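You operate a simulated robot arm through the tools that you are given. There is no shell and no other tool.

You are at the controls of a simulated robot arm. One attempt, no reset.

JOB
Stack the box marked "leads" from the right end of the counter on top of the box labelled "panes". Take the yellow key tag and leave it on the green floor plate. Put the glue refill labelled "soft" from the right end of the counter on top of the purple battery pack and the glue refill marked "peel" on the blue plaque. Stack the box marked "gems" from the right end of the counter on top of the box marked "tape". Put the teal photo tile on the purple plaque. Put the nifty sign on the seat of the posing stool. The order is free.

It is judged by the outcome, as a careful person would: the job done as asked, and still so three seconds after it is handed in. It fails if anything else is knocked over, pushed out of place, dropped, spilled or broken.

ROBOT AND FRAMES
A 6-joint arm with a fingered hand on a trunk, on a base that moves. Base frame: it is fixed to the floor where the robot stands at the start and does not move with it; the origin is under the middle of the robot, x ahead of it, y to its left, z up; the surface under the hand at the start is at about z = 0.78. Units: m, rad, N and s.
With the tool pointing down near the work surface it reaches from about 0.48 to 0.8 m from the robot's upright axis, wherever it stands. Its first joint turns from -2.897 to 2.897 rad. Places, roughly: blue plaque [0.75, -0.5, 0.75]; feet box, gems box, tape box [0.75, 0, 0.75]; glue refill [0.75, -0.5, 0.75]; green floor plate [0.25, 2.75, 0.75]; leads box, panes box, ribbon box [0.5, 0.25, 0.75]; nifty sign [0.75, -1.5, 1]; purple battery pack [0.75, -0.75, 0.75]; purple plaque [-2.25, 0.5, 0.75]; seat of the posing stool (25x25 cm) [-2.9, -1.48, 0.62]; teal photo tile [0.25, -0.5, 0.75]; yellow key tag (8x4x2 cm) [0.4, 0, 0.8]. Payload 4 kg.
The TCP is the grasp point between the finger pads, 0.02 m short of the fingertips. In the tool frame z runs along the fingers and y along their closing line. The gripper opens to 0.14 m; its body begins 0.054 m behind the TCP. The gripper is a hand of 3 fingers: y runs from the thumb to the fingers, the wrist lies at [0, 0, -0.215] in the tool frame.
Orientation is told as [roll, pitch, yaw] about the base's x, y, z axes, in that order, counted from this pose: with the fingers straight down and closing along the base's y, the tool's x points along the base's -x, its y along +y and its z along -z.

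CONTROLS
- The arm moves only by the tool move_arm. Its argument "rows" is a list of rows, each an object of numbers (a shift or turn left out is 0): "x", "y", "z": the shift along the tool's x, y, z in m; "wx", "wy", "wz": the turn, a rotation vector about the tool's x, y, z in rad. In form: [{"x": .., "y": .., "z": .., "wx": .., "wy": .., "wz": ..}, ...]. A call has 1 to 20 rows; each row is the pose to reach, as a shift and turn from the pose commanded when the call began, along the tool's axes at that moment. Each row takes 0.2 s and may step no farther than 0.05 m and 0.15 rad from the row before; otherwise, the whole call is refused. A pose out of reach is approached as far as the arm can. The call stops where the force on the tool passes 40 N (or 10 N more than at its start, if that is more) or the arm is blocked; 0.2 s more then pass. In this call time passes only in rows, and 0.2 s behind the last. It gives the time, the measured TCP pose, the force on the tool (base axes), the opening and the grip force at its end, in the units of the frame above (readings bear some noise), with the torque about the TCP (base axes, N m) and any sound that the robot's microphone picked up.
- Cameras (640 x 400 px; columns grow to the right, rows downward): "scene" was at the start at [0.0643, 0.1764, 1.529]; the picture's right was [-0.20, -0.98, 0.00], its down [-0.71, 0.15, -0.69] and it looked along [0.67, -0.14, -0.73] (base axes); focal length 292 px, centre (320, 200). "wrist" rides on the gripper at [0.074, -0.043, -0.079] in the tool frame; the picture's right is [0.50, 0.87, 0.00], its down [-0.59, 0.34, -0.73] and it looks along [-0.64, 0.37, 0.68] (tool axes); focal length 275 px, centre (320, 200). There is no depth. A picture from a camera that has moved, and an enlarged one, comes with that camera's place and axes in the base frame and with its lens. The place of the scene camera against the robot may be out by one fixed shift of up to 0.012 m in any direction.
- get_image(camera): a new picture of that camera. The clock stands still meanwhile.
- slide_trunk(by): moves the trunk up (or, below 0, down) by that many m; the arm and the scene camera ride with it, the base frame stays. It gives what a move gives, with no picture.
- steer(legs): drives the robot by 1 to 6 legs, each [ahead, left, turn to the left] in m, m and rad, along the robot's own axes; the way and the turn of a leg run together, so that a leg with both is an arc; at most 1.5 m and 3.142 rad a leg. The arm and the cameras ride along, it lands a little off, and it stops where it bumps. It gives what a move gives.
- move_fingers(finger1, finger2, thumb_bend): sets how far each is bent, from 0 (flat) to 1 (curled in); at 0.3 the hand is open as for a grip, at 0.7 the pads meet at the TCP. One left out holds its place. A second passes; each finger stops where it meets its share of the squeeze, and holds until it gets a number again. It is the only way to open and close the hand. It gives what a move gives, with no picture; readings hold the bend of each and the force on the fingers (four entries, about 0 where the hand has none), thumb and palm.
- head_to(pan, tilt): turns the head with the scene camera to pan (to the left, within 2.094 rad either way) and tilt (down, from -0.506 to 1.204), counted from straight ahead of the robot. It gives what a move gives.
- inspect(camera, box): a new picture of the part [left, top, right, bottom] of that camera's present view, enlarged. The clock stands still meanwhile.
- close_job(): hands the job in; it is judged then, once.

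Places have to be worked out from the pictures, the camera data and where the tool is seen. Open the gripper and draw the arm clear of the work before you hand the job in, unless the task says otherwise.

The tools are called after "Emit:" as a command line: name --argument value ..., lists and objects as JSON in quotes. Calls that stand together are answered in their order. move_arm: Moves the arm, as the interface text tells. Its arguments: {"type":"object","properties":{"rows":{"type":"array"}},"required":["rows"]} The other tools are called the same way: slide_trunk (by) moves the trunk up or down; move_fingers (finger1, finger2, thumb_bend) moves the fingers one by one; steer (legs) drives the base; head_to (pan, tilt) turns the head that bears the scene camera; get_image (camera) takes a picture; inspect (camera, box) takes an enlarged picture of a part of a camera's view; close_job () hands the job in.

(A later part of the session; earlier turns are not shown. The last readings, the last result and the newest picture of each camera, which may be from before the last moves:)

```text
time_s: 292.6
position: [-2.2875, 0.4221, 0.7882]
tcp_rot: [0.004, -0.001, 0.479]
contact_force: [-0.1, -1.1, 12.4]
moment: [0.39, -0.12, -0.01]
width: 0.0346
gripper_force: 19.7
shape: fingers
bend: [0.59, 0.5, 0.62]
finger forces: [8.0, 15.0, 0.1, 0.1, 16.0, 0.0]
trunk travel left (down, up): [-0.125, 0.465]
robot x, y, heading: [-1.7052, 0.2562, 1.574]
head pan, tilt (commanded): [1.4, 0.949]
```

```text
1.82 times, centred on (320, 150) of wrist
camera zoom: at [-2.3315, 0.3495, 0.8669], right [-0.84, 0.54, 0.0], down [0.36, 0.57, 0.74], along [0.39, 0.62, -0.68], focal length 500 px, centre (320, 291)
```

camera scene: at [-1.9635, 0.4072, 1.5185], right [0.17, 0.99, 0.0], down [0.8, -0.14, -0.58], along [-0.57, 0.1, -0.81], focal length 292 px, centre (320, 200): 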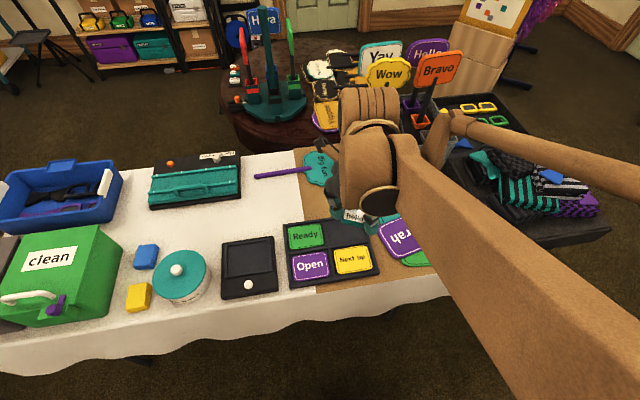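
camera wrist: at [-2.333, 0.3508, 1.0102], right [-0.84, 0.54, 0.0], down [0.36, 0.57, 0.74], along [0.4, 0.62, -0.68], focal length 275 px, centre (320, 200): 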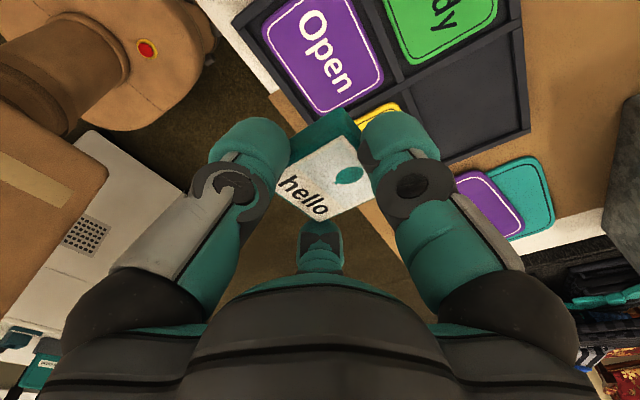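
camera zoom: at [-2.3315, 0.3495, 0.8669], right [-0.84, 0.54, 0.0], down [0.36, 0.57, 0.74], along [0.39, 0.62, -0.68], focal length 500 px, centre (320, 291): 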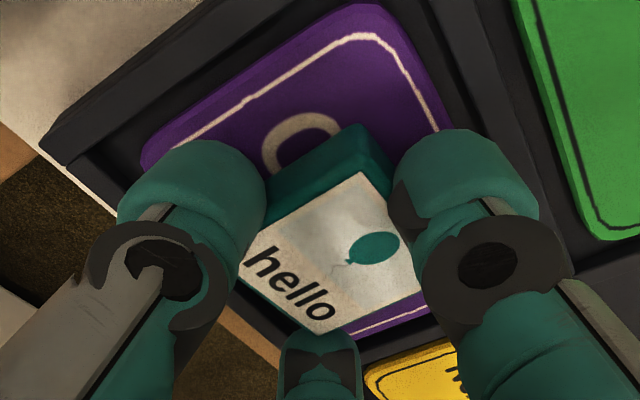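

Contact at TCP z≈0.788. The tile is over the plaque; I release by opening the digits a little.

Emit:
move_fingers --finger1 0.55 --finger2 0.45 --thumb_bend 0.56

Emit:
inspect --camera "wrist" --box '[180, 40, 460, 260]'

```text
time_s: 293.6
position: [-2.2872, 0.4236, 0.7865]
tcp_rot: [0.001, -0.003, 0.48]
contact_force: [-0.2, 0.1, 0.0]
moment: [-0.02, -0.01, 0.0]
width: 0.0463
gripper_force: 0.1
shape: fingers
bend: [0.55, 0.45, 0.56]
finger forces: [0.1, 0.1, 0.1, 0.2, 0.0, 0.0]
trunk travel left (down, up): [-0.125, 0.465]
robot x, y, heading: [-1.7052, 0.2618, 1.571]
head pan, tilt (commanded): [1.4, 0.949]
```

```text
1.82 times, centred on (320, 150) of wrist
camera zoom: at [-2.332, 0.35, 0.8661], right [-0.84, 0.54, 0.0], down [0.36, 0.57, 0.74], along [0.4, 0.62, -0.68], focal length 500 px, centre (320, 291)
```

zoom: 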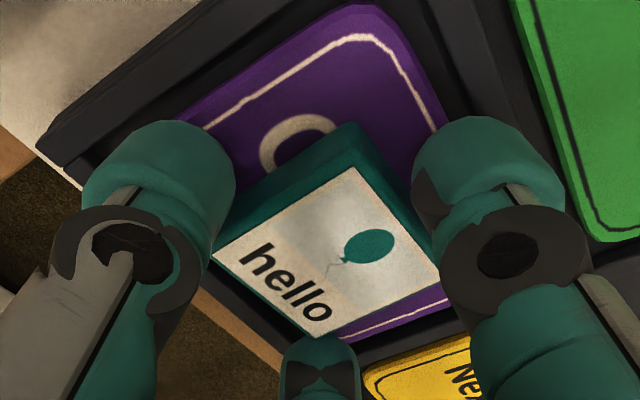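

Released; the tile lies on the plaque. I rise straight up and check its position.

Emit:
move_arm --rows '[{"z": -0.01}, {"z": -0.03}, {"z": -0.07}, {"z": -0.11}, {"z": -0.15}, {"z": -0.19}, {"z": -0.23}, {"z": -0.26}]'

Emit:
inspect --camera "wrist" --box '[220, 0, 420, 125]'

Emit:
inspect --camera "scene" --box '[240, 190, 420, 320]'

```text
time_s: 295.4
position: [-2.2885, 0.4223, 1.0488]
tcp_rot: [0.002, -0.001, 0.479]
contact_force: [0.2, 0.2, 0.4]
moment: [0.01, -0.05, 0.0]
width: 0.0462
gripper_force: 0.1
shape: fingers
bend: [0.55, 0.45, 0.56]
finger forces: [0.1, 0.0, 0.0, 0.1, 0.1, 0.0]
trunk travel left (down, up): [-0.125, 0.465]
robot x, y, heading: [-1.7078, 0.2615, 1.573]
head pan, tilt (commanded): [1.4, 0.949]
```

```text
3.20 times, centred on (320, 62) of wrist
camera zoom: at [-2.3324, 0.3504, 1.1275], right [-0.84, 0.54, 0.0], down [0.36, 0.57, 0.74], along [0.39, 0.62, -0.68], focal length 881 px, centre (320, 640)
```

zoom: 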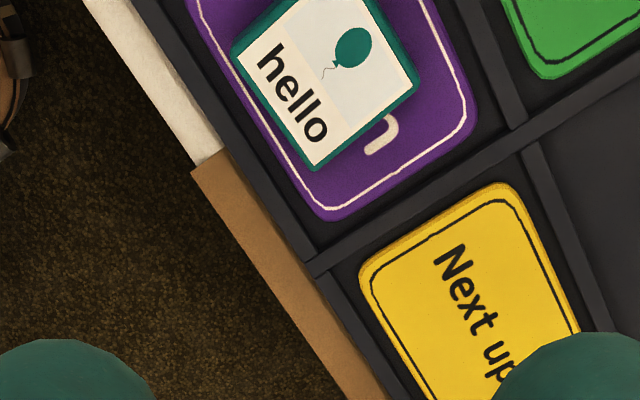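

```text
3.08 times, centred on (330, 255) of scene
camera zoom: at [-1.9628, 0.2546, 1.5185], right [0.17, 0.99, 0.0], down [0.8, -0.14, -0.58], along [-0.57, 0.1, -0.81], focal length 897 px, centre (289, 31)
```

zoom: 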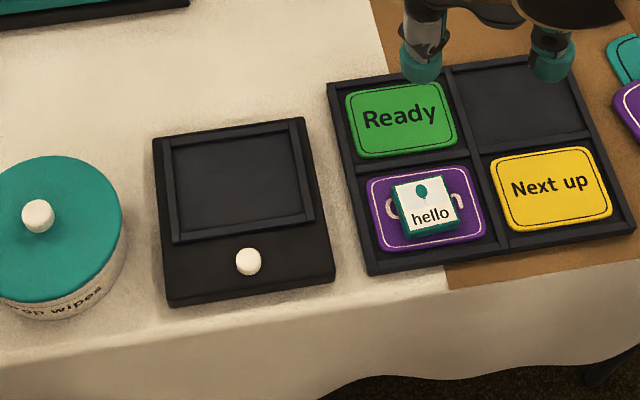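

The teal tile sits on the purple plaque. Now the nifty sign: I swing the arm back to the front along the reverse arc.

Emit:
move_arm --rows '[{"x": -0.0314, "y": 0.0313, "wz": 0.105}, {"x": -0.0649, "y": 0.0601, "wz": 0.21}, {"x": -0.1006, "y": 0.0865, "wz": 0.315}, {"x": -0.1379, "y": 0.11, "wz": 0.42}, {"x": -0.177, "y": 0.1308, "wz": 0.525}, {"x": -0.2176, "y": 0.1488, "wz": 0.63}, {"x": -0.2592, "y": 0.1637, "wz": 0.735}, {"x": -0.3018, "y": 0.1754, "wz": 0.84}, {"x": -0.3453, "y": 0.1841, "wz": 0.945}, {"x": -0.3893, "y": 0.1895, "wz": 1.05}, {"x": -0.4334, "y": 0.1918, "wz": 1.155}, {"x": -0.4778, "y": 0.1907, "wz": 1.26}, {"x": -0.5218, "y": 0.1864, "wz": 1.365}, {"x": -0.5654, "y": 0.179, "wz": 1.47}, {"x": -0.6083, "y": 0.1683, "wz": 1.575}, {"x": -0.6504, "y": 0.1544, "wz": 1.68}, {"x": -0.6914, "y": 0.1377, "wz": 1.785}]'

Emit:
get_image --camera "scene"

```text
time_s: 299.1
position: [-1.7389, 0.863, 1.0499]
tcp_rot: [0.001, 0.003, -1.304]
contact_force: [0.8, -0.2, 0.7]
moment: [0.02, 0.01, 0.0]
width: 0.0466
gripper_force: 0.1
shape: fingers
bend: [0.55, 0.45, 0.56]
finger forces: [0.0, 0.0, 0.0, 0.0, 0.0, 0.0]
trunk travel left (down, up): [-0.125, 0.465]
robot x, y, heading: [-1.7063, 0.2605, 1.572]
head pan, tilt (commanded): [1.4, 0.949]
```

```text
taken
camera scene: at [-1.962, 0.2549, 1.5186], right [0.17, 0.99, 0.0], down [0.8, -0.14, -0.58], along [-0.57, 0.1, -0.81], focal length 292 px, centre (320, 200)
```

scene: 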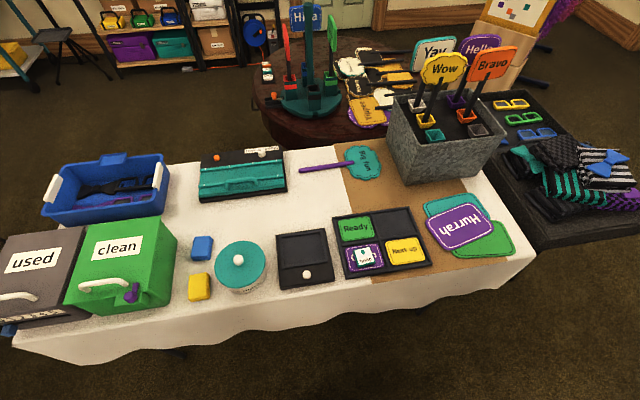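

Next I drive back and around to the wall bench at the right of the counter, where the signs stand on a shelf.

Emit:
steer --legs '[[-0.71, 0, 0], [0, -0.69, 0], [0, 0, -1.572], [0.7, 0, 0]]'

Emit:
head_to --pan -0.7 --tilt 0.35

Emit:
get_image --camera "scene"

```text
time_s: 313.7
position: [0.2963, -0.4178, 1.0497]
tcp_rot: [0.002, 0.001, -2.882]
contact_force: [-0.6, -0.1, 0.1]
moment: [0.03, 0.0, 0.0]
width: 0.0462
gripper_force: 0.1
shape: fingers
bend: [0.55, 0.45, 0.56]
finger forces: [0.0, 0.0, 0.0, 0.0, 0.1, 0.0]
trunk travel left (down, up): [-0.125, 0.465]
robot x, y, heading: [-0.3038, -0.4506, 0.004]
head pan, tilt (commanded): [1.4, 0.949]
```

```text
time_s: 315.7
position: [0.2959, -0.418, 1.0497]
tcp_rot: [0.001, 0.002, -2.879]
contact_force: [-0.2, -0.2, 0.1]
moment: [0.01, 0.0, 0.01]
width: 0.0461
gripper_force: 0.0
shape: fingers
bend: [0.55, 0.45, 0.56]
finger forces: [0.0, 0.0, 0.1, 0.0, 0.0, 0.1]
trunk travel left (down, up): [-0.125, 0.465]
robot x, y, heading: [-0.3048, -0.4463, -0.0]
head pan, tilt (commanded): [-0.7, 0.351]
```

```text
taken
camera scene: at [-0.2497, -0.3154, 1.5697], right [-0.64, -0.76, 0.0], down [-0.26, 0.22, -0.94], along [0.72, -0.6, -0.34], focal length 292 px, centre (320, 200)
```

scene: 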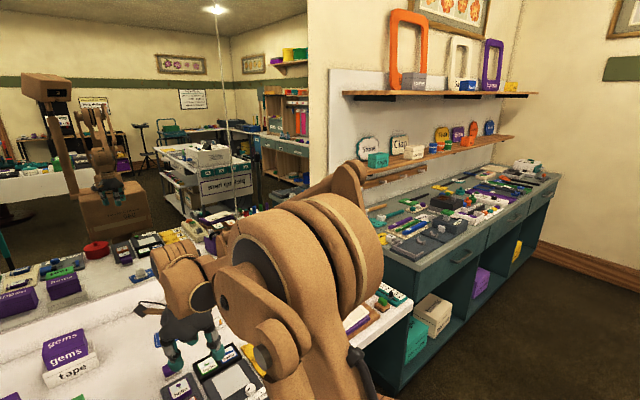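

The sign shelf is in view. I zoom in to find "nifty".

Emit:
inspect --camera "scene" --box '[340, 100, 560, 240]'

Emit:
inspect --camera "scene" --box '[360, 110, 510, 180]'

```text
2.86 times, centred on (450, 170) of scene
camera zoom: at [-0.2497, -0.3154, 1.5697], right [-0.64, -0.76, 0.0], down [-0.26, 0.22, -0.94], along [0.72, -0.6, -0.34], focal length 833 px, centre (-51, 286)
```

zoom: 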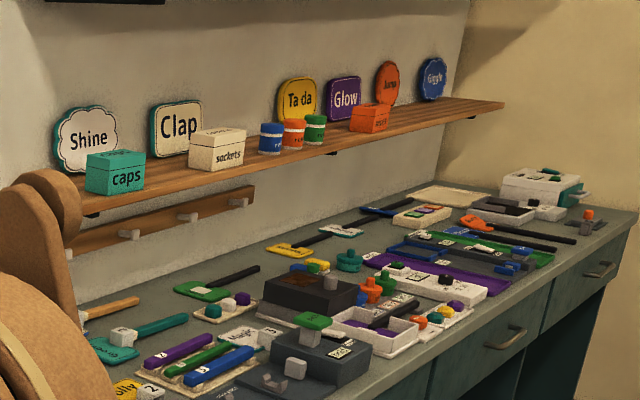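

```text
4.27 times, centred on (435, 145) of scene
camera zoom: at [-0.2497, -0.3154, 1.5697], right [-0.64, -0.76, 0.0], down [-0.26, 0.22, -0.94], along [0.72, -0.6, -0.34], focal length 1244 px, centre (-171, 435)
```

zoom: 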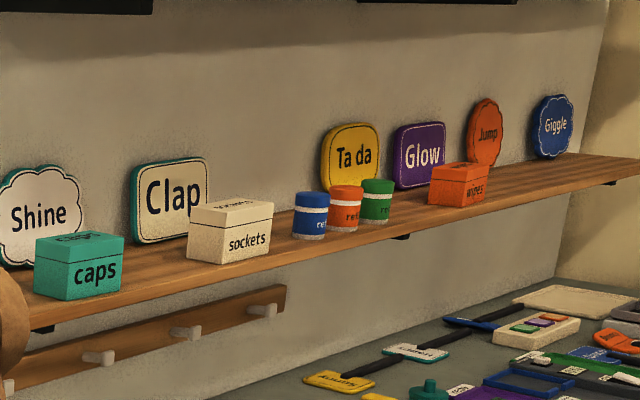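

None of the shelf signs reads "nifty" (Shine, Clap, Ta da, Glow, Jump, Giggle); it may be one of the paddles on the bench. I drive right for a closer look, raising the hand first.

Emit:
move_arm --rows '[{"z": -0.04}, {"z": -0.08}, {"z": -0.12}, {"z": -0.16}]'

Emit:
steer --legs '[[0, -0.75, 0]]'

Emit:
head_to --pan -0.3 --tilt 0.5

Emit:
get_image --camera "scene"

Emit:
get_image --camera "wrist"

```text
time_s: 316.7
position: [0.2928, -0.4163, 1.2108]
tcp_rot: [0.002, 0.005, -2.88]
contact_force: [-0.4, 0.4, -0.1]
moment: [0.02, -0.02, 0.01]
width: 0.0464
gripper_force: 0.0
shape: fingers
bend: [0.55, 0.45, 0.56]
finger forces: [0.1, 0.0, 0.0, 0.0, 0.0, 0.0]
trunk travel left (down, up): [-0.125, 0.465]
robot x, y, heading: [-0.3082, -0.449, 0.001]
head pan, tilt (commanded): [-0.7, 0.351]
```

```text
time_s: 320.8
position: [0.2888, -1.1889, 1.2098]
tcp_rot: [0.002, 0.004, -2.893]
contact_force: [-0.8, -0.1, -0.1]
moment: [0.05, -0.01, 0.0]
width: 0.0463
gripper_force: 0.1
shape: fingers
bend: [0.55, 0.45, 0.56]
finger forces: [0.0, 0.0, 0.0, 0.1, 0.0, 0.1]
trunk travel left (down, up): [-0.125, 0.465]
robot x, y, heading: [-0.3107, -1.2124, -0.017]
head pan, tilt (commanded): [-0.7, 0.351]
```

```text
time_s: 321.7
position: [0.2897, -1.1893, 1.209]
tcp_rot: [0.002, 0.004, -2.892]
contact_force: [0.8, -0.9, 0.1]
moment: [0.03, -0.01, 0.02]
width: 0.0463
gripper_force: 0.0
shape: fingers
bend: [0.55, 0.45, 0.56]
finger forces: [0.0, 0.0, 0.1, 0.1, 0.0, 0.0]
trunk travel left (down, up): [-0.125, 0.465]
robot x, y, heading: [-0.3116, -1.2128, -0.011]
head pan, tilt (commanded): [-0.3, 0.499]
```

```text
taken
camera scene: at [-0.2372, -1.0481, 1.556], right [-0.31, -0.95, 0.0], down [-0.46, 0.15, -0.88], along [0.84, -0.27, -0.48], focal length 292 px, centre (320, 200)
```

scene: 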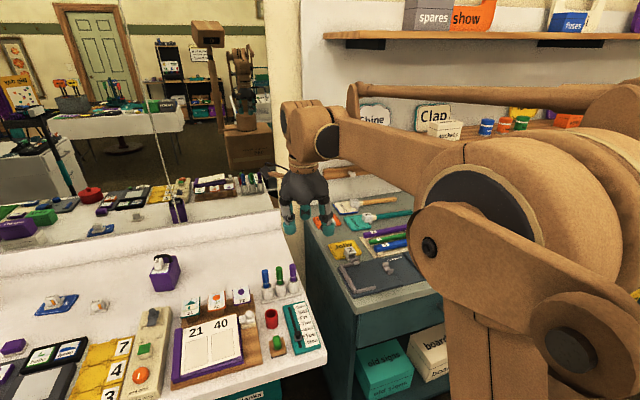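

```text
taken
camera wrist: at [0.3522, -1.1292, 1.2894], right [0.7, -0.72, 0.0], down [-0.49, -0.47, 0.73], along [-0.52, -0.51, -0.68], focal length 275 px, centre (320, 200)
```

wrist: 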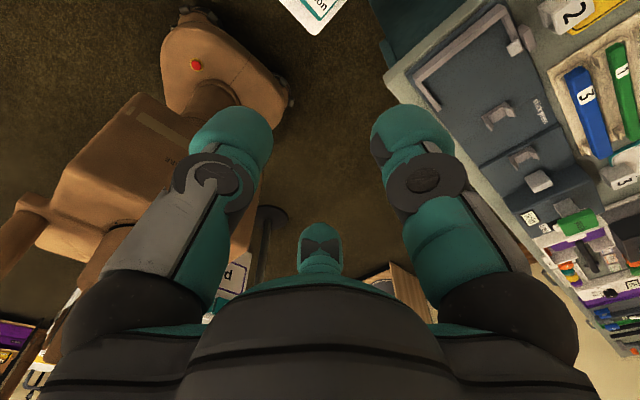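

I zoom in on the paddles at the left end of the bench.

Emit:
inspect --camera "scene" --box '[310, 180, 440, 310]'

Emit:
head_to --pan -0.75 --tilt 0.4

Emit:
get_image --camera "scene"

```text
3.08 times, centred on (375, 245) of scene
camera zoom: at [-0.2372, -1.0481, 1.556], right [-0.31, -0.95, 0.0], down [-0.46, 0.15, -0.88], along [0.84, -0.27, -0.48], focal length 897 px, centre (151, 62)
```

zoom: 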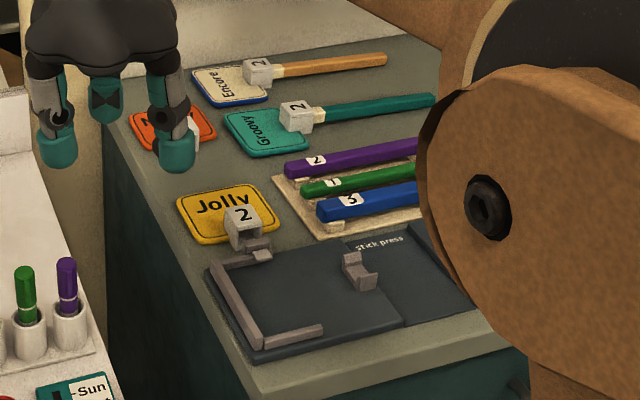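

```text
time_s: 322.6
position: [0.2893, -1.1878, 1.2093]
tcp_rot: [0.002, 0.005, -2.893]
contact_force: [1.3, 0.2, 0.4]
moment: [-0.05, 0.02, 0.03]
width: 0.0464
gripper_force: 0.0
shape: fingers
bend: [0.55, 0.45, 0.56]
finger forces: [0.1, 0.0, 0.0, 0.1, 0.0, 0.0]
trunk travel left (down, up): [-0.125, 0.465]
robot x, y, heading: [-0.3103, -1.212, -0.01]
head pan, tilt (commanded): [-0.75, 0.4]
```

```text
taken
camera scene: at [-0.2567, -1.084, 1.5652], right [-0.69, -0.72, 0.0], down [-0.28, 0.27, -0.92], along [0.67, -0.64, -0.39], focal length 292 px, centre (320, 200)
```

scene: 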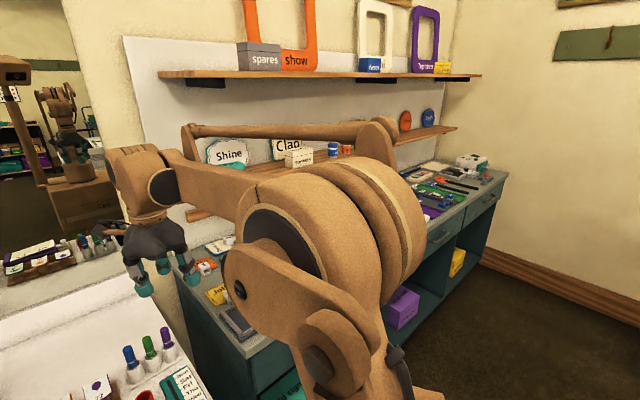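

There is an orange sign with an "N…" behind the hand. I move the hand aside to read it.

Emit:
move_arm --rows '[{"x": -0.012, "y": 0.045}, {"x": -0.024, "y": 0.09}, {"x": -0.036, "y": 0.135}, {"x": -0.048, "y": 0.18}, {"x": -0.06, "y": 0.225}]'

Emit:
head_to --pan -0.3 --tilt 0.55

Emit:
get_image --camera "scene"

Emit:
inspect --camera "scene" --box '[310, 160, 440, 260]'

Emit:
get_image --camera "wrist"

```text
time_s: 323.8
position: [0.286, -1.4228, 1.208]
tcp_rot: [-0.001, 0.003, -2.893]
contact_force: [0.2, 0.1, -0.3]
moment: [0.02, -0.02, 0.03]
width: 0.0465
gripper_force: 0.0
shape: fingers
bend: [0.55, 0.45, 0.56]
finger forces: [0.1, 0.0, 0.0, 0.0, 0.0, 0.0]
trunk travel left (down, up): [-0.125, 0.465]
robot x, y, heading: [-0.3141, -1.2108, -0.009]
head pan, tilt (commanded): [-0.75, 0.4]
```

```text
time_s: 324.7
position: [0.2873, -1.4219, 1.209]
tcp_rot: [0.001, 0.003, -2.891]
contact_force: [-0.2, -0.2, -0.1]
moment: [-0.01, -0.02, 0.01]
width: 0.0462
gripper_force: 0.1
shape: fingers
bend: [0.55, 0.45, 0.56]
finger forces: [0.1, 0.0, 0.0, 0.0, 0.0, 0.0]
trunk travel left (down, up): [-0.125, 0.465]
robot x, y, heading: [-0.3127, -1.2102, -0.013]
head pan, tilt (commanded): [-0.3, 0.55]
```

```text
taken
camera scene: at [-0.2383, -1.0479, 1.5515], right [-0.31, -0.95, 0.0], down [-0.5, 0.16, -0.85], along [0.81, -0.26, -0.52], focal length 292 px, centre (320, 200)
```

scene: 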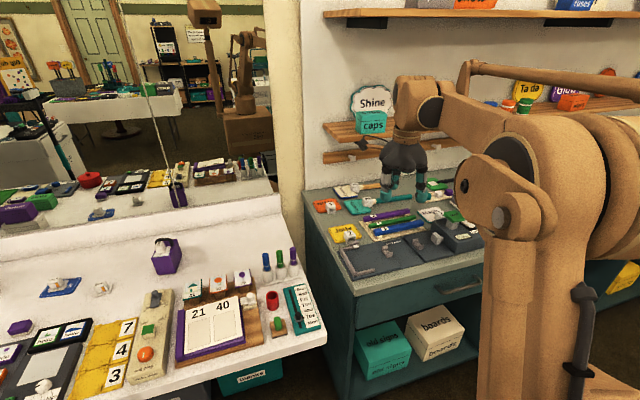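

```text
4.00 times, centred on (375, 210) of scene
camera zoom: at [-0.2383, -1.0479, 1.5515], right [-0.31, -0.95, 0.0], down [-0.5, 0.16, -0.85], along [0.81, -0.26, -0.52], focal length 1166 px, centre (100, 160)
```

zoom: 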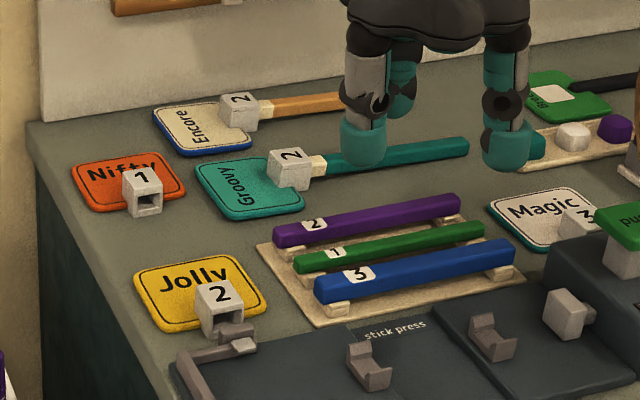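

```text
taken
camera wrist: at [0.3494, -1.3623, 1.2878], right [0.7, -0.72, 0.0], down [-0.49, -0.47, 0.73], along [-0.52, -0.51, -0.68], focal length 275 px, centre (320, 200)
```

wrist: 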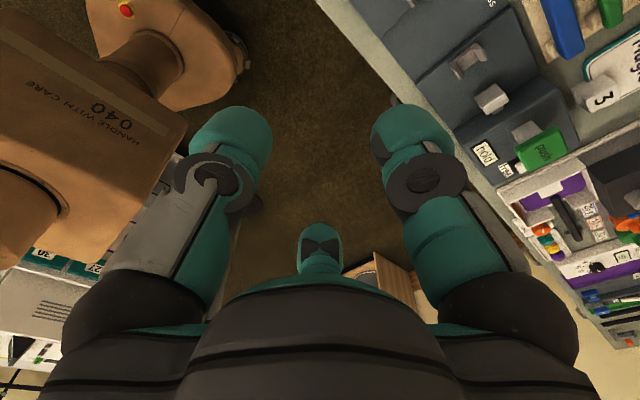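

Found it: the orange "Nifty" sign lies on the bench (top z≈0.875, centre ≈ (0.757, -1.405)) with a white socket block "1" at its near edge — a good handle. I drive closer to bring it in reach.

Emit:
steer --legs '[[0.27, -0.06, 0.01]]'

Emit:
get_image --camera "scene"

Emit:
get_image --camera "wrist"

```text
time_s: 326.6
position: [0.5541, -1.4798, 1.2082]
tcp_rot: [0.001, 0.001, -2.886]
contact_force: [0.0, 0.3, -0.2]
moment: [-0.01, 0.01, 0.01]
width: 0.0462
gripper_force: 0.2
shape: fingers
bend: [0.55, 0.45, 0.56]
finger forces: [0.1, 0.0, 0.0, 0.1, 0.1, 0.0]
trunk travel left (down, up): [-0.125, 0.465]
robot x, y, heading: [-0.042, -1.2734, -0.005]
head pan, tilt (commanded): [-0.3, 0.55]
```

```text
taken
camera scene: at [0.0269, -1.1094, 1.5514], right [-0.3, -0.95, 0.0], down [-0.5, 0.16, -0.85], along [0.81, -0.26, -0.52], focal length 292 px, centre (320, 200)
```

scene: 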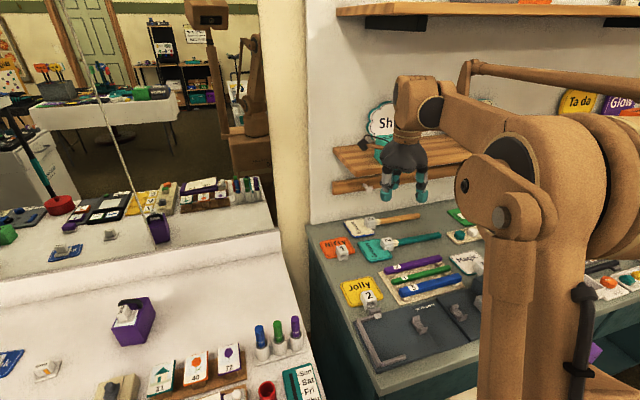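

```text
taken
camera wrist: at [0.6167, -1.4198, 1.2873], right [0.7, -0.71, 0.0], down [-0.48, -0.48, 0.73], along [-0.52, -0.52, -0.68], focal length 275 px, centre (320, 200)
```

wrist: 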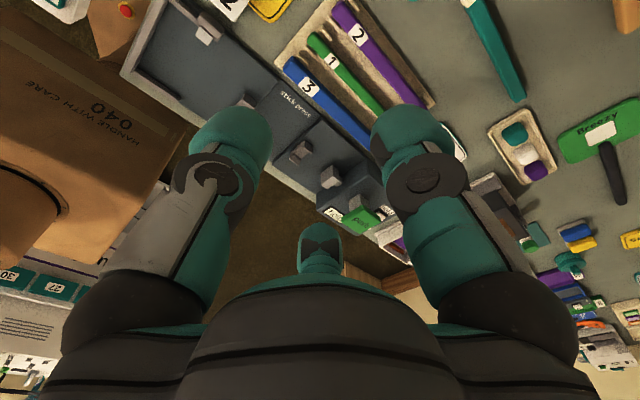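

I move the hand above the block at z≈1.15 with yaw -π/2 and look.

Emit:
move_arm --rows '[{"x": 0.0172, "y": -0.0035, "z": 0.006, "wz": -0.1315}, {"x": 0.0345, "y": -0.0069, "z": 0.012, "wz": -0.263}, {"x": 0.0517, "y": -0.0104, "z": 0.018, "wz": -0.3945}, {"x": 0.0689, "y": -0.0138, "z": 0.024, "wz": -0.526}, {"x": 0.0862, "y": -0.0173, "z": 0.03, "wz": -0.6575}, {"x": 0.1034, "y": -0.0208, "z": 0.036, "wz": -0.789}, {"x": 0.1206, "y": -0.0242, "z": 0.042, "wz": -0.9205}, {"x": 0.1378, "y": -0.0277, "z": 0.048, "wz": -1.052}, {"x": 0.1551, "y": -0.0311, "z": 0.054, "wz": -1.1835}, {"x": 0.1723, "y": -0.0346, "z": 0.06, "wz": -1.315}]'

Emit:
move_fingers --finger1 0.4 --finger2 0.4 --thumb_bend 0.4

Emit:
get_image --camera "wrist"

Emit:
get_image --camera "scene"

```text
time_s: 328.4
position: [0.6732, -1.4222, 1.1608]
tcp_rot: [-0.008, -0.005, -1.848]
contact_force: [-17.6, 0.7, 1.7]
moment: [-0.1, -0.44, -0.82]
width: 0.0462
gripper_force: 8.3
shape: fingers
bend: [0.55, 0.46, 0.56]
finger forces: [0.0, 16.9, 0.0, 0.0, 0.0, 0.0]
trunk travel left (down, up): [-0.125, 0.465]
robot x, y, heading: [-0.0465, -1.2774, -0.007]
head pan, tilt (commanded): [-0.3, 0.55]
stopped in row 9: the force on the tool passed its limit at 49 N (the readings are from after the stop); the commanded pose is now the measured one
```

```text
time_s: 329.4
position: [0.6731, -1.4214, 1.1619]
tcp_rot: [-0.005, -0.004, -1.847]
contact_force: [-28.0, 5.5, -8.2]
moment: [0.34, -0.39, -1.27]
width: 0.0946
gripper_force: 13.6
shape: fingers
bend: [0.4, 0.44, 0.4]
finger forces: [0.0, 27.4, 0.0, 0.0, 0.1, 0.1]
trunk travel left (down, up): [-0.125, 0.465]
robot x, y, heading: [-0.0454, -1.2757, -0.005]
head pan, tilt (commanded): [-0.3, 0.55]
```

```text
taken
camera wrist: at [0.6537, -1.3382, 1.2414], right [0.97, 0.25, 0.0], down [0.17, -0.66, 0.74], along [0.18, -0.71, -0.68], focal length 275 px, centre (320, 200)
```

wrist: 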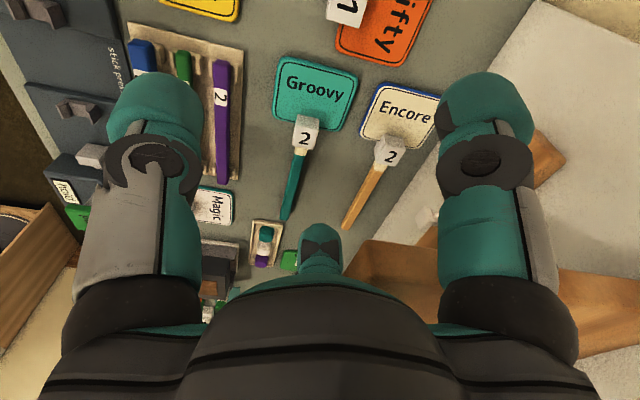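

```text
taken
camera scene: at [0.0222, -1.1085, 1.5515], right [-0.3, -0.95, 0.0], down [-0.5, 0.16, -0.85], along [0.81, -0.26, -0.52], focal length 292 px, centre (320, 200)
```

scene: 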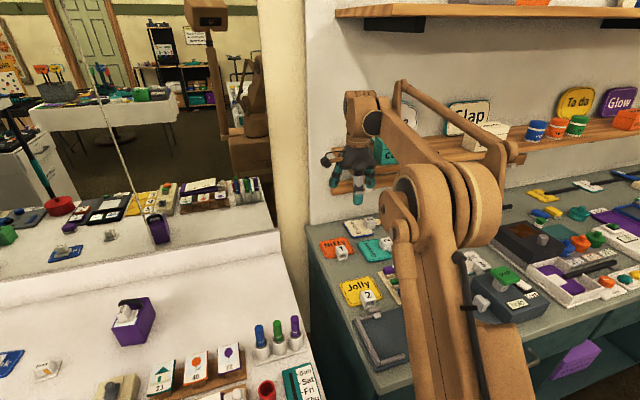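

Finger 2 touched the shelf board above the bench; I back off at once and check that nothing on the shelf was disturbed.

Emit:
move_arm --rows '[{"x": -0.006, "y": -0.02}, {"x": -0.013, "y": -0.045}, {"x": -0.02, "y": -0.07}]'

Emit:
get_image --camera "scene"

Emit:
inspect --camera "scene" --box '[310, 60, 480, 240]'

Emit:
get_image --camera "wrist"

```text
time_s: 330.2
position: [0.6009, -1.4217, 1.1622]
tcp_rot: [-0.003, -0.002, -1.848]
contact_force: [0.1, -0.6, -0.1]
moment: [0.0, -0.03, 0.05]
width: 0.0948
gripper_force: 0.0
shape: fingers
bend: [0.4, 0.4, 0.4]
finger forces: [0.1, 0.1, 0.0, 0.0, 0.1, 0.0]
trunk travel left (down, up): [-0.125, 0.465]
robot x, y, heading: [-0.0489, -1.2751, -0.013]
head pan, tilt (commanded): [-0.3, 0.55]
```

```text
taken
camera scene: at [0.0252, -1.1092, 1.5515], right [-0.3, -0.95, 0.0], down [-0.5, 0.16, -0.85], along [0.81, -0.26, -0.52], focal length 292 px, centre (320, 200)
```

scene: 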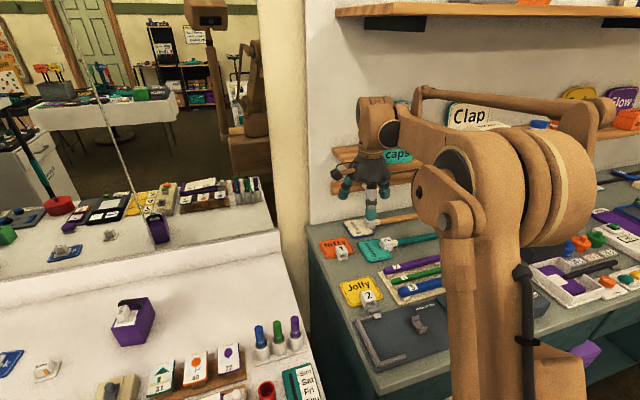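

```text
2.22 times, centred on (395, 150) of scene
camera zoom: at [0.0252, -1.1092, 1.5515], right [-0.3, -0.95, 0.0], down [-0.5, 0.16, -0.85], along [0.81, -0.26, -0.52], focal length 648 px, centre (153, 311)
```

zoom: 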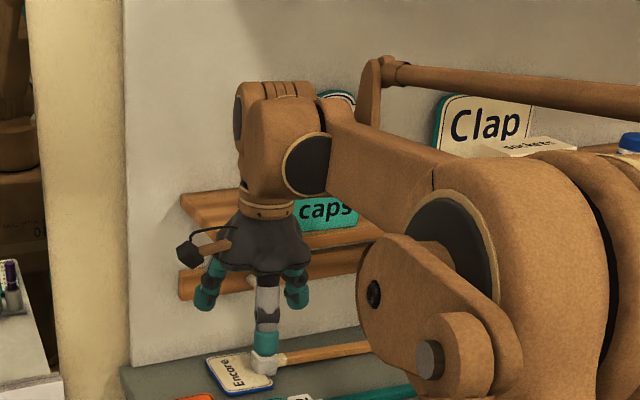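

```text
taken
camera wrist: at [0.5831, -1.34, 1.2409], right [0.97, 0.25, -0.01], down [0.17, -0.66, 0.73], along [0.18, -0.71, -0.68], focal length 275 px, centre (320, 200)
```

wrist: 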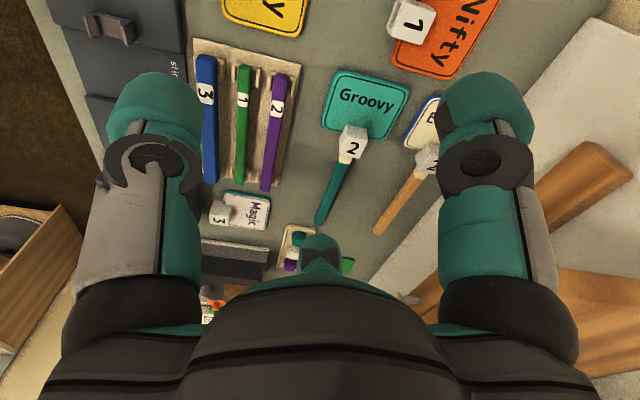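

Nothing on the shelf moved. The shelf board (front ≈ x 0.705, left end y≈-1.445, z≈1.17) overhangs close to the sign, so I'll grip the block with the hand tilted back. First I get a better wrist view of the sign.

Emit:
move_arm --rows '[{"x": 0.04, "y": -0.01, "wz": -0.09}, {"x": 0.08, "y": -0.02, "wz": -0.18}, {"x": 0.11, "y": -0.03, "wz": -0.277}]'

Emit:
get_image --camera "wrist"

Emit:
inspect --camera "wrist" --box '[280, 0, 520, 150]'

Emit:
inspect --camera "scene" --box '[310, 130, 440, 260]'

```text
time_s: 331.0
position: [0.6034, -1.3082, 1.162]
tcp_rot: [-0.005, -0.001, -1.569]
contact_force: [-0.1, -0.4, -0.4]
moment: [0.02, 0.01, 0.0]
width: 0.0946
gripper_force: 0.0
shape: fingers
bend: [0.4, 0.4, 0.4]
finger forces: [0.0, 0.1, 0.0, 0.0, 0.0, 0.0]
trunk travel left (down, up): [-0.125, 0.465]
robot x, y, heading: [-0.0484, -1.2749, -0.009]
head pan, tilt (commanded): [-0.3, 0.55]
```

```text
taken
camera wrist: at [0.5622, -1.234, 1.241], right [0.86, 0.5, -0.01], down [0.35, -0.59, 0.73], along [0.36, -0.64, -0.68], focal length 275 px, centre (320, 200)
```

wrist: 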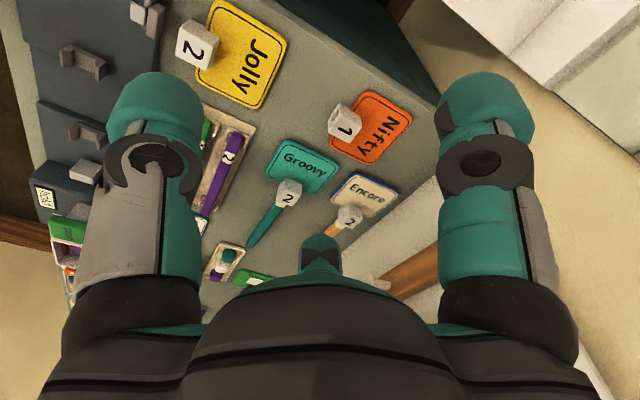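

```text
2.67 times, centred on (400, 75) of wrist
camera zoom: at [0.5622, -1.234, 1.241], right [0.86, 0.5, -0.01], down [0.35, -0.59, 0.73], along [0.36, -0.64, -0.68], focal length 734 px, centre (107, 533)
```

zoom: 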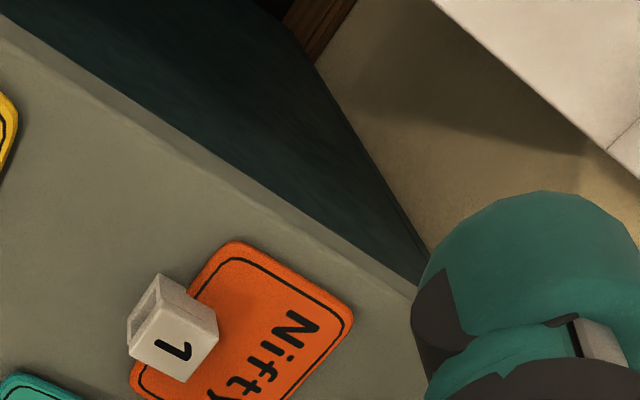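

```text
3.08 times, centred on (375, 195) of scene
camera zoom: at [0.0261, -1.1086, 1.5514], right [-0.3, -0.95, 0.0], down [-0.5, 0.16, -0.85], along [0.81, -0.26, -0.52], focal length 897 px, centre (151, 215)
```

zoom: 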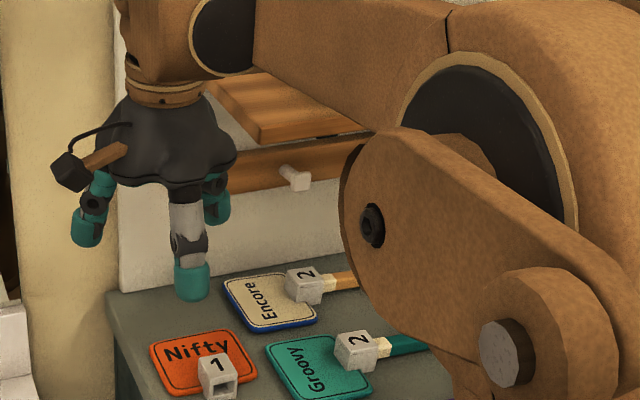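

The block spans x 0.684–0.720, y -1.3885…-1.4225, top z≈0.903, and the sign plate starts at x≈0.7055. I tilt the hand back 15° and move to a pre-grasp point low in front of the shelf.

Emit:
move_arm --rows '[{"x": -0.0195, "y": 0.0033, "z": 0.0284, "wx": -0.0524}, {"x": -0.0389, "y": 0.0066, "z": 0.0568, "wx": -0.1048}, {"x": -0.0584, "y": 0.01, "z": 0.0852, "wx": -0.1572}, {"x": -0.0778, "y": 0.0133, "z": 0.1136, "wx": -0.2096}, {"x": -0.0973, "y": 0.0166, "z": 0.142, "wx": -0.262}]'

Emit:
get_image --camera "wrist"

Emit:
inspect --camera "scene" --box '[310, 130, 440, 260]'

```text
time_s: 332.2
position: [0.6202, -1.4075, 1.0162]
tcp_rot: [0.257, -0.001, -1.568]
contact_force: [0.1, -0.3, -0.1]
moment: [0.02, 0.03, 0.03]
width: 0.0945
gripper_force: 0.1
shape: fingers
bend: [0.4, 0.4, 0.4]
finger forces: [0.0, 0.1, 0.0, 0.0, 0.0, 0.1]
trunk travel left (down, up): [-0.125, 0.465]
robot x, y, heading: [-0.0487, -1.2727, -0.008]
head pan, tilt (commanded): [-0.3, 0.55]
```

```text
taken
camera wrist: at [0.5601, -1.3323, 1.0824], right [0.84, 0.5, 0.22], down [0.14, -0.59, 0.8], along [0.53, -0.64, -0.56], focal length 275 px, centre (320, 200)
```

wrist: 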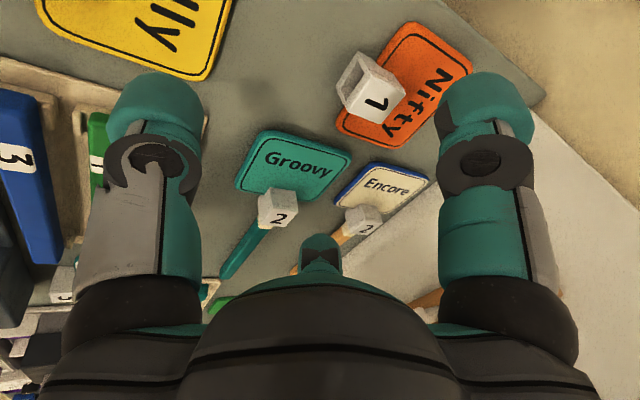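

```text
3.08 times, centred on (375, 195) of scene
camera zoom: at [0.0264, -1.1095, 1.5515], right [-0.3, -0.95, 0.0], down [-0.5, 0.16, -0.85], along [0.81, -0.26, -0.52], focal length 897 px, centre (151, 215)
```

zoom: 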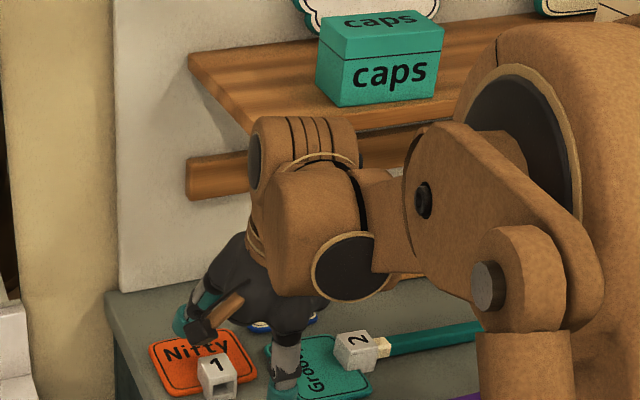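

The view shows the shelf's front corner at ≈(0.737, -1.44, 1.17), so the tilted hand has room. I pre-shape the fingers and move just above the block.

Emit:
move_fingers --finger1 0.53 --finger2 0.53 --thumb_bend 0.56

Emit:
move_arm --rows '[{"x": 0.0007, "y": 0.0165, "z": 0.0289}, {"x": 0.0013, "y": 0.0329, "z": 0.0577}, {"x": 0.002, "y": 0.0494, "z": 0.0866}]'

Emit:
get_image --camera "wrist"

Emit:
inspect --camera "wrist" --box '[200, 20, 440, 200]'

Emit:
inspect --camera "scene" --box '[310, 130, 440, 260]'

```text
time_s: 333.2
position: [0.6183, -1.4049, 1.0175]
tcp_rot: [0.257, -0.001, -1.569]
contact_force: [0.1, -0.5, 0.5]
moment: [0.0, 0.04, 0.01]
width: 0.05
gripper_force: 0.1
shape: fingers
bend: [0.53, 0.53, 0.56]
finger forces: [0.0, 0.0, 0.0, 0.1, 0.1, 0.0]
trunk travel left (down, up): [-0.125, 0.465]
robot x, y, heading: [-0.044, -1.2777, -0.009]
head pan, tilt (commanded): [-0.3, 0.55]
```

```text
time_s: 334.0
position: [0.6893, -1.4021, 0.9446]
tcp_rot: [0.254, -0.002, -1.569]
contact_force: [-0.1, -0.6, 0.3]
moment: [-0.03, 0.02, -0.02]
width: 0.0494
gripper_force: 0.1
shape: fingers
bend: [0.53, 0.53, 0.56]
finger forces: [0.0, 0.1, 0.0, 0.0, 0.1, 0.0]
trunk travel left (down, up): [-0.125, 0.465]
robot x, y, heading: [-0.046, -1.274, -0.006]
head pan, tilt (commanded): [-0.3, 0.55]
```

```text
taken
camera wrist: at [0.6291, -1.328, 1.0108], right [0.84, 0.5, 0.22], down [0.14, -0.59, 0.8], along [0.53, -0.64, -0.56], focal length 275 px, centre (320, 200)
```

wrist: 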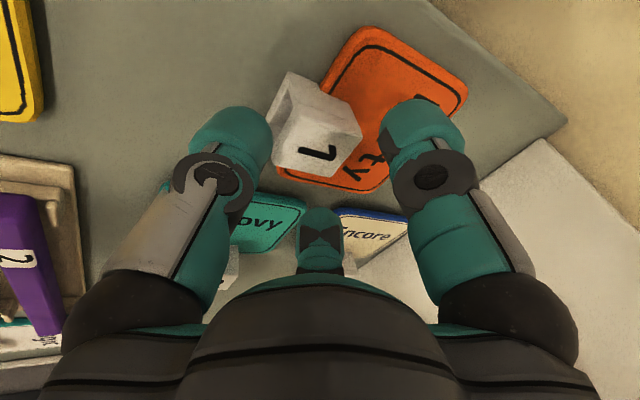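

```text
2.22 times, centred on (320, 110) of wrist
camera zoom: at [0.6291, -1.328, 1.0108], right [0.84, 0.5, 0.22], down [0.14, -0.59, 0.8], along [0.53, -0.64, -0.56], focal length 612 px, centre (320, 400)
```

zoom: 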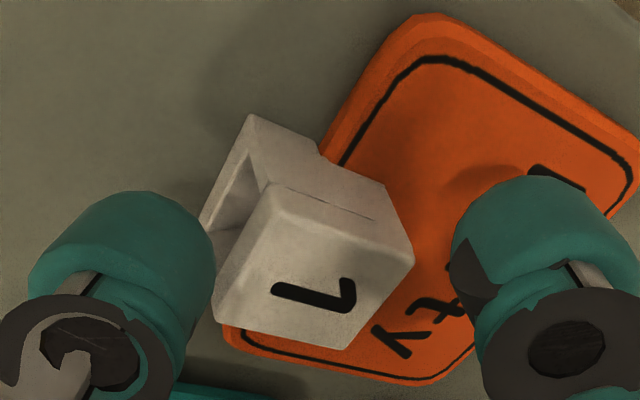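

```text
3.08 times, centred on (375, 195) of scene
camera zoom: at [0.027, -1.1093, 1.5514], right [-0.3, -0.95, 0.0], down [-0.5, 0.16, -0.85], along [0.81, -0.26, -0.52], focal length 897 px, centre (151, 215)
```

zoom: 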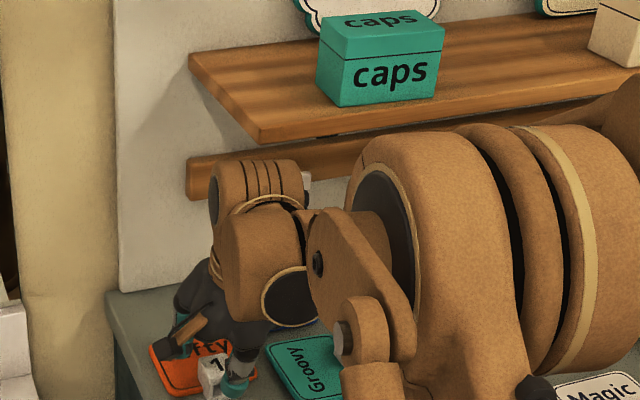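

The block's top centre reads (0.700, -1.4025), right in the tool's line. I advance 3.9 cm along the tool axis in small steps.

Emit:
move_arm --rows '[{"x": -0.001, "y": 0.0008, "z": 0.012}, {"x": -0.001, "y": 0.0008, "z": 0.024}, {"x": -0.001, "y": 0.0008, "z": 0.032}]'

Emit:
get_image --camera "wrist"

```text
time_s: 334.8
position: [0.6982, -1.404, 0.9167]
tcp_rot: [0.256, -0.002, -1.569]
contact_force: [-1.2, -0.1, 7.3]
moment: [-0.02, 0.3, -0.01]
width: 0.0489
gripper_force: 4.2
shape: fingers
bend: [0.53, 0.53, 0.56]
finger forces: [0.2, 0.0, 0.0, 0.1, 7.8, 0.0]
trunk travel left (down, up): [-0.125, 0.465]
robot x, y, heading: [-0.0442, -1.2714, -0.005]
head pan, tilt (commanded): [-0.3, 0.55]
```

```text
taken
camera wrist: at [0.6377, -1.3301, 0.9828], right [0.84, 0.5, 0.22], down [0.14, -0.59, 0.8], along [0.53, -0.64, -0.56], focal length 275 px, centre (320, 200)
```

wrist: 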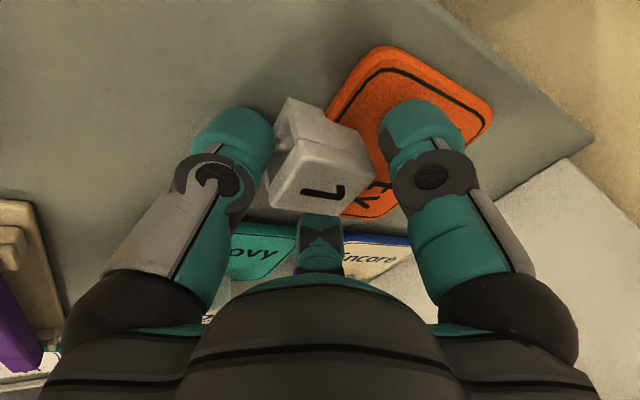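

The thumb tip just touched the bench, so this is deep enough. I back off 2 mm and close on the block.

Emit:
move_arm --rows '[{"z": -0.002}]'

Emit:
move_fingers --finger1 0.72 --finger2 0.72 --thumb_bend 0.72

Emit:
get_image --camera "wrist"

```text
time_s: 335.2
position: [0.6976, -1.4043, 0.9168]
tcp_rot: [0.256, -0.001, -1.57]
contact_force: [-0.2, 0.3, -0.4]
moment: [0.01, 0.02, 0.0]
width: 0.0498
gripper_force: 0.1
shape: fingers
bend: [0.53, 0.53, 0.56]
finger forces: [0.0, 0.0, 0.0, 0.0, 0.1, 0.0]
trunk travel left (down, up): [-0.125, 0.465]
robot x, y, heading: [-0.0455, -1.276, -0.011]
head pan, tilt (commanded): [-0.3, 0.55]
```

```text
time_s: 336.2
position: [0.6976, -1.4048, 0.9183]
tcp_rot: [0.257, -0.002, -1.569]
contact_force: [0.2, 0.1, 0.2]
moment: [-0.03, -0.12, 0.0]
width: 0.0243
gripper_force: 12.6
shape: fingers
bend: [0.6, 0.6, 0.67]
finger forces: [7.5, 7.6, 0.1, 0.1, 10.7, 0.1]
trunk travel left (down, up): [-0.125, 0.465]
robot x, y, heading: [-0.0503, -1.2732, -0.006]
head pan, tilt (commanded): [-0.3, 0.55]
```

```text
taken
camera wrist: at [0.6379, -1.3303, 0.9839], right [0.84, 0.5, 0.22], down [0.14, -0.59, 0.8], along [0.53, -0.64, -0.56], focal length 275 px, centre (320, 200)
```

wrist: 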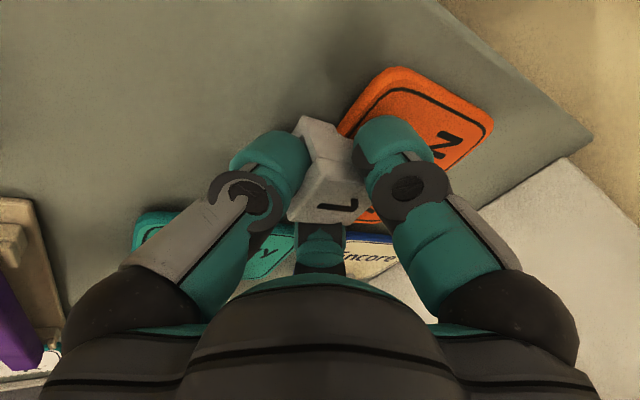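

Symmetric grip of about 10 N. I lift straight up 2.5 cm and check that the sign comes along level.

Emit:
move_arm --rows '[{"y": 0.0025, "z": -0.0097}, {"y": 0.0063, "z": -0.0242}]'

Emit:
get_image --camera "wrist"

Emit:
inspect --camera "scene" --box '[310, 150, 440, 260]'

```text
time_s: 336.8
position: [0.6972, -1.405, 0.9427]
tcp_rot: [0.256, -0.002, -1.569]
contact_force: [-0.8, -0.9, -0.5]
moment: [0.0, 0.02, 0.0]
width: 0.0242
gripper_force: 13.4
shape: fingers
bend: [0.6, 0.6, 0.67]
finger forces: [7.4, 7.4, 0.0, 0.1, 12.2, 0.0]
trunk travel left (down, up): [-0.125, 0.465]
robot x, y, heading: [-0.0471, -1.2752, -0.004]
head pan, tilt (commanded): [-0.3, 0.55]
```

```text
taken
camera wrist: at [0.6377, -1.3308, 1.0091], right [0.84, 0.5, 0.22], down [0.14, -0.59, 0.8], along [0.53, -0.64, -0.56], focal length 275 px, centre (320, 200)
```

wrist: 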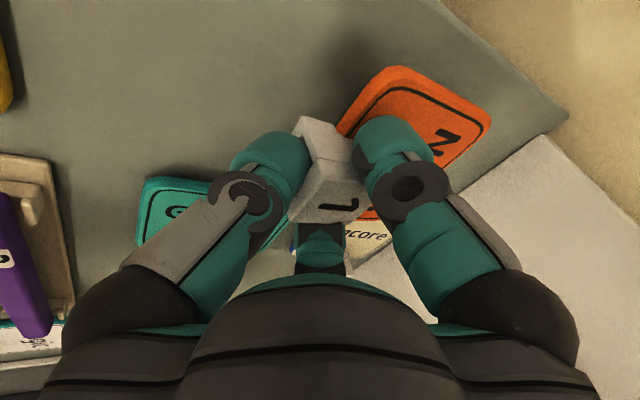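

```text
3.64 times, centred on (375, 205) of scene
camera zoom: at [0.0261, -1.1092, 1.5515], right [-0.3, -0.95, 0.0], down [-0.5, 0.16, -0.85], along [0.81, -0.26, -0.52], focal length 1060 px, centre (120, 182)
```

zoom: 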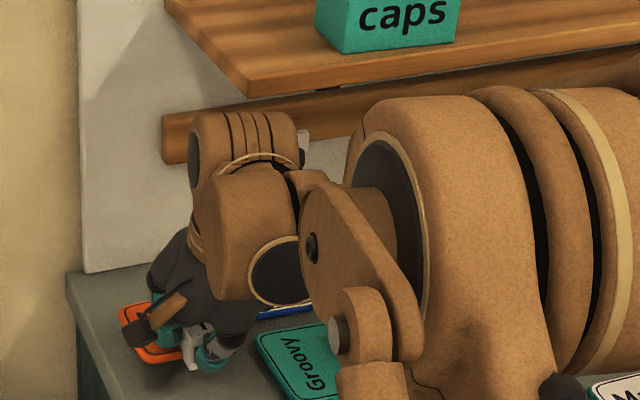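

The sign came along. I move it up and back away from the shelf, then back the robot off.

Emit:
move_arm --rows '[{"y": -0.0166, "z": -0.0354}, {"y": -0.0332, "z": -0.0708}, {"y": -0.0497, "z": -0.1061}, {"y": -0.0663, "z": -0.1415}]'

Emit:
get_image --camera "wrist"

Emit:
get_image --camera "scene"

```text
time_s: 337.8
position: [0.5988, -1.4055, 1.0618]
tcp_rot: [0.256, 0.0, -1.568]
contact_force: [-0.7, 0.1, 0.0]
moment: [0.01, 0.0, 0.03]
width: 0.024
gripper_force: 13.2
shape: fingers
bend: [0.6, 0.6, 0.67]
finger forces: [7.3, 7.1, 0.0, 0.0, 12.3, 0.1]
trunk travel left (down, up): [-0.125, 0.465]
robot x, y, heading: [-0.0485, -1.2717, -0.005]
head pan, tilt (commanded): [-0.3, 0.55]
```

```text
taken
camera wrist: at [0.5384, -1.3307, 1.1288], right [0.84, 0.5, 0.22], down [0.14, -0.59, 0.8], along [0.53, -0.64, -0.56], focal length 275 px, centre (320, 200)
```

wrist: 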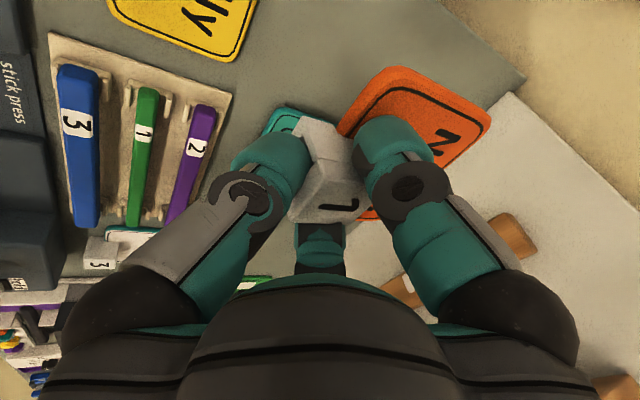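

```text
taken
camera scene: at [0.0251, -1.109, 1.5515], right [-0.3, -0.95, 0.0], down [-0.5, 0.16, -0.85], along [0.81, -0.26, -0.52], focal length 292 px, centre (320, 200)
```

scene: 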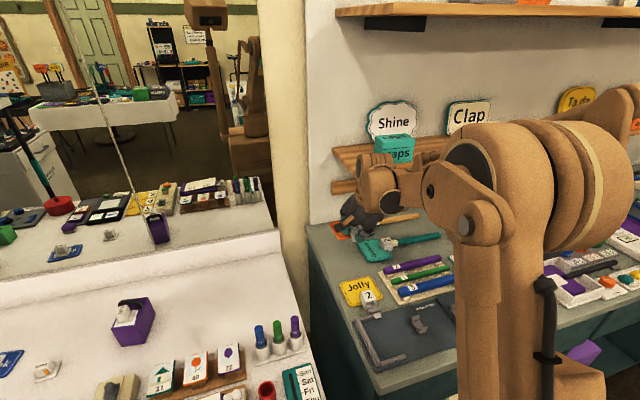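

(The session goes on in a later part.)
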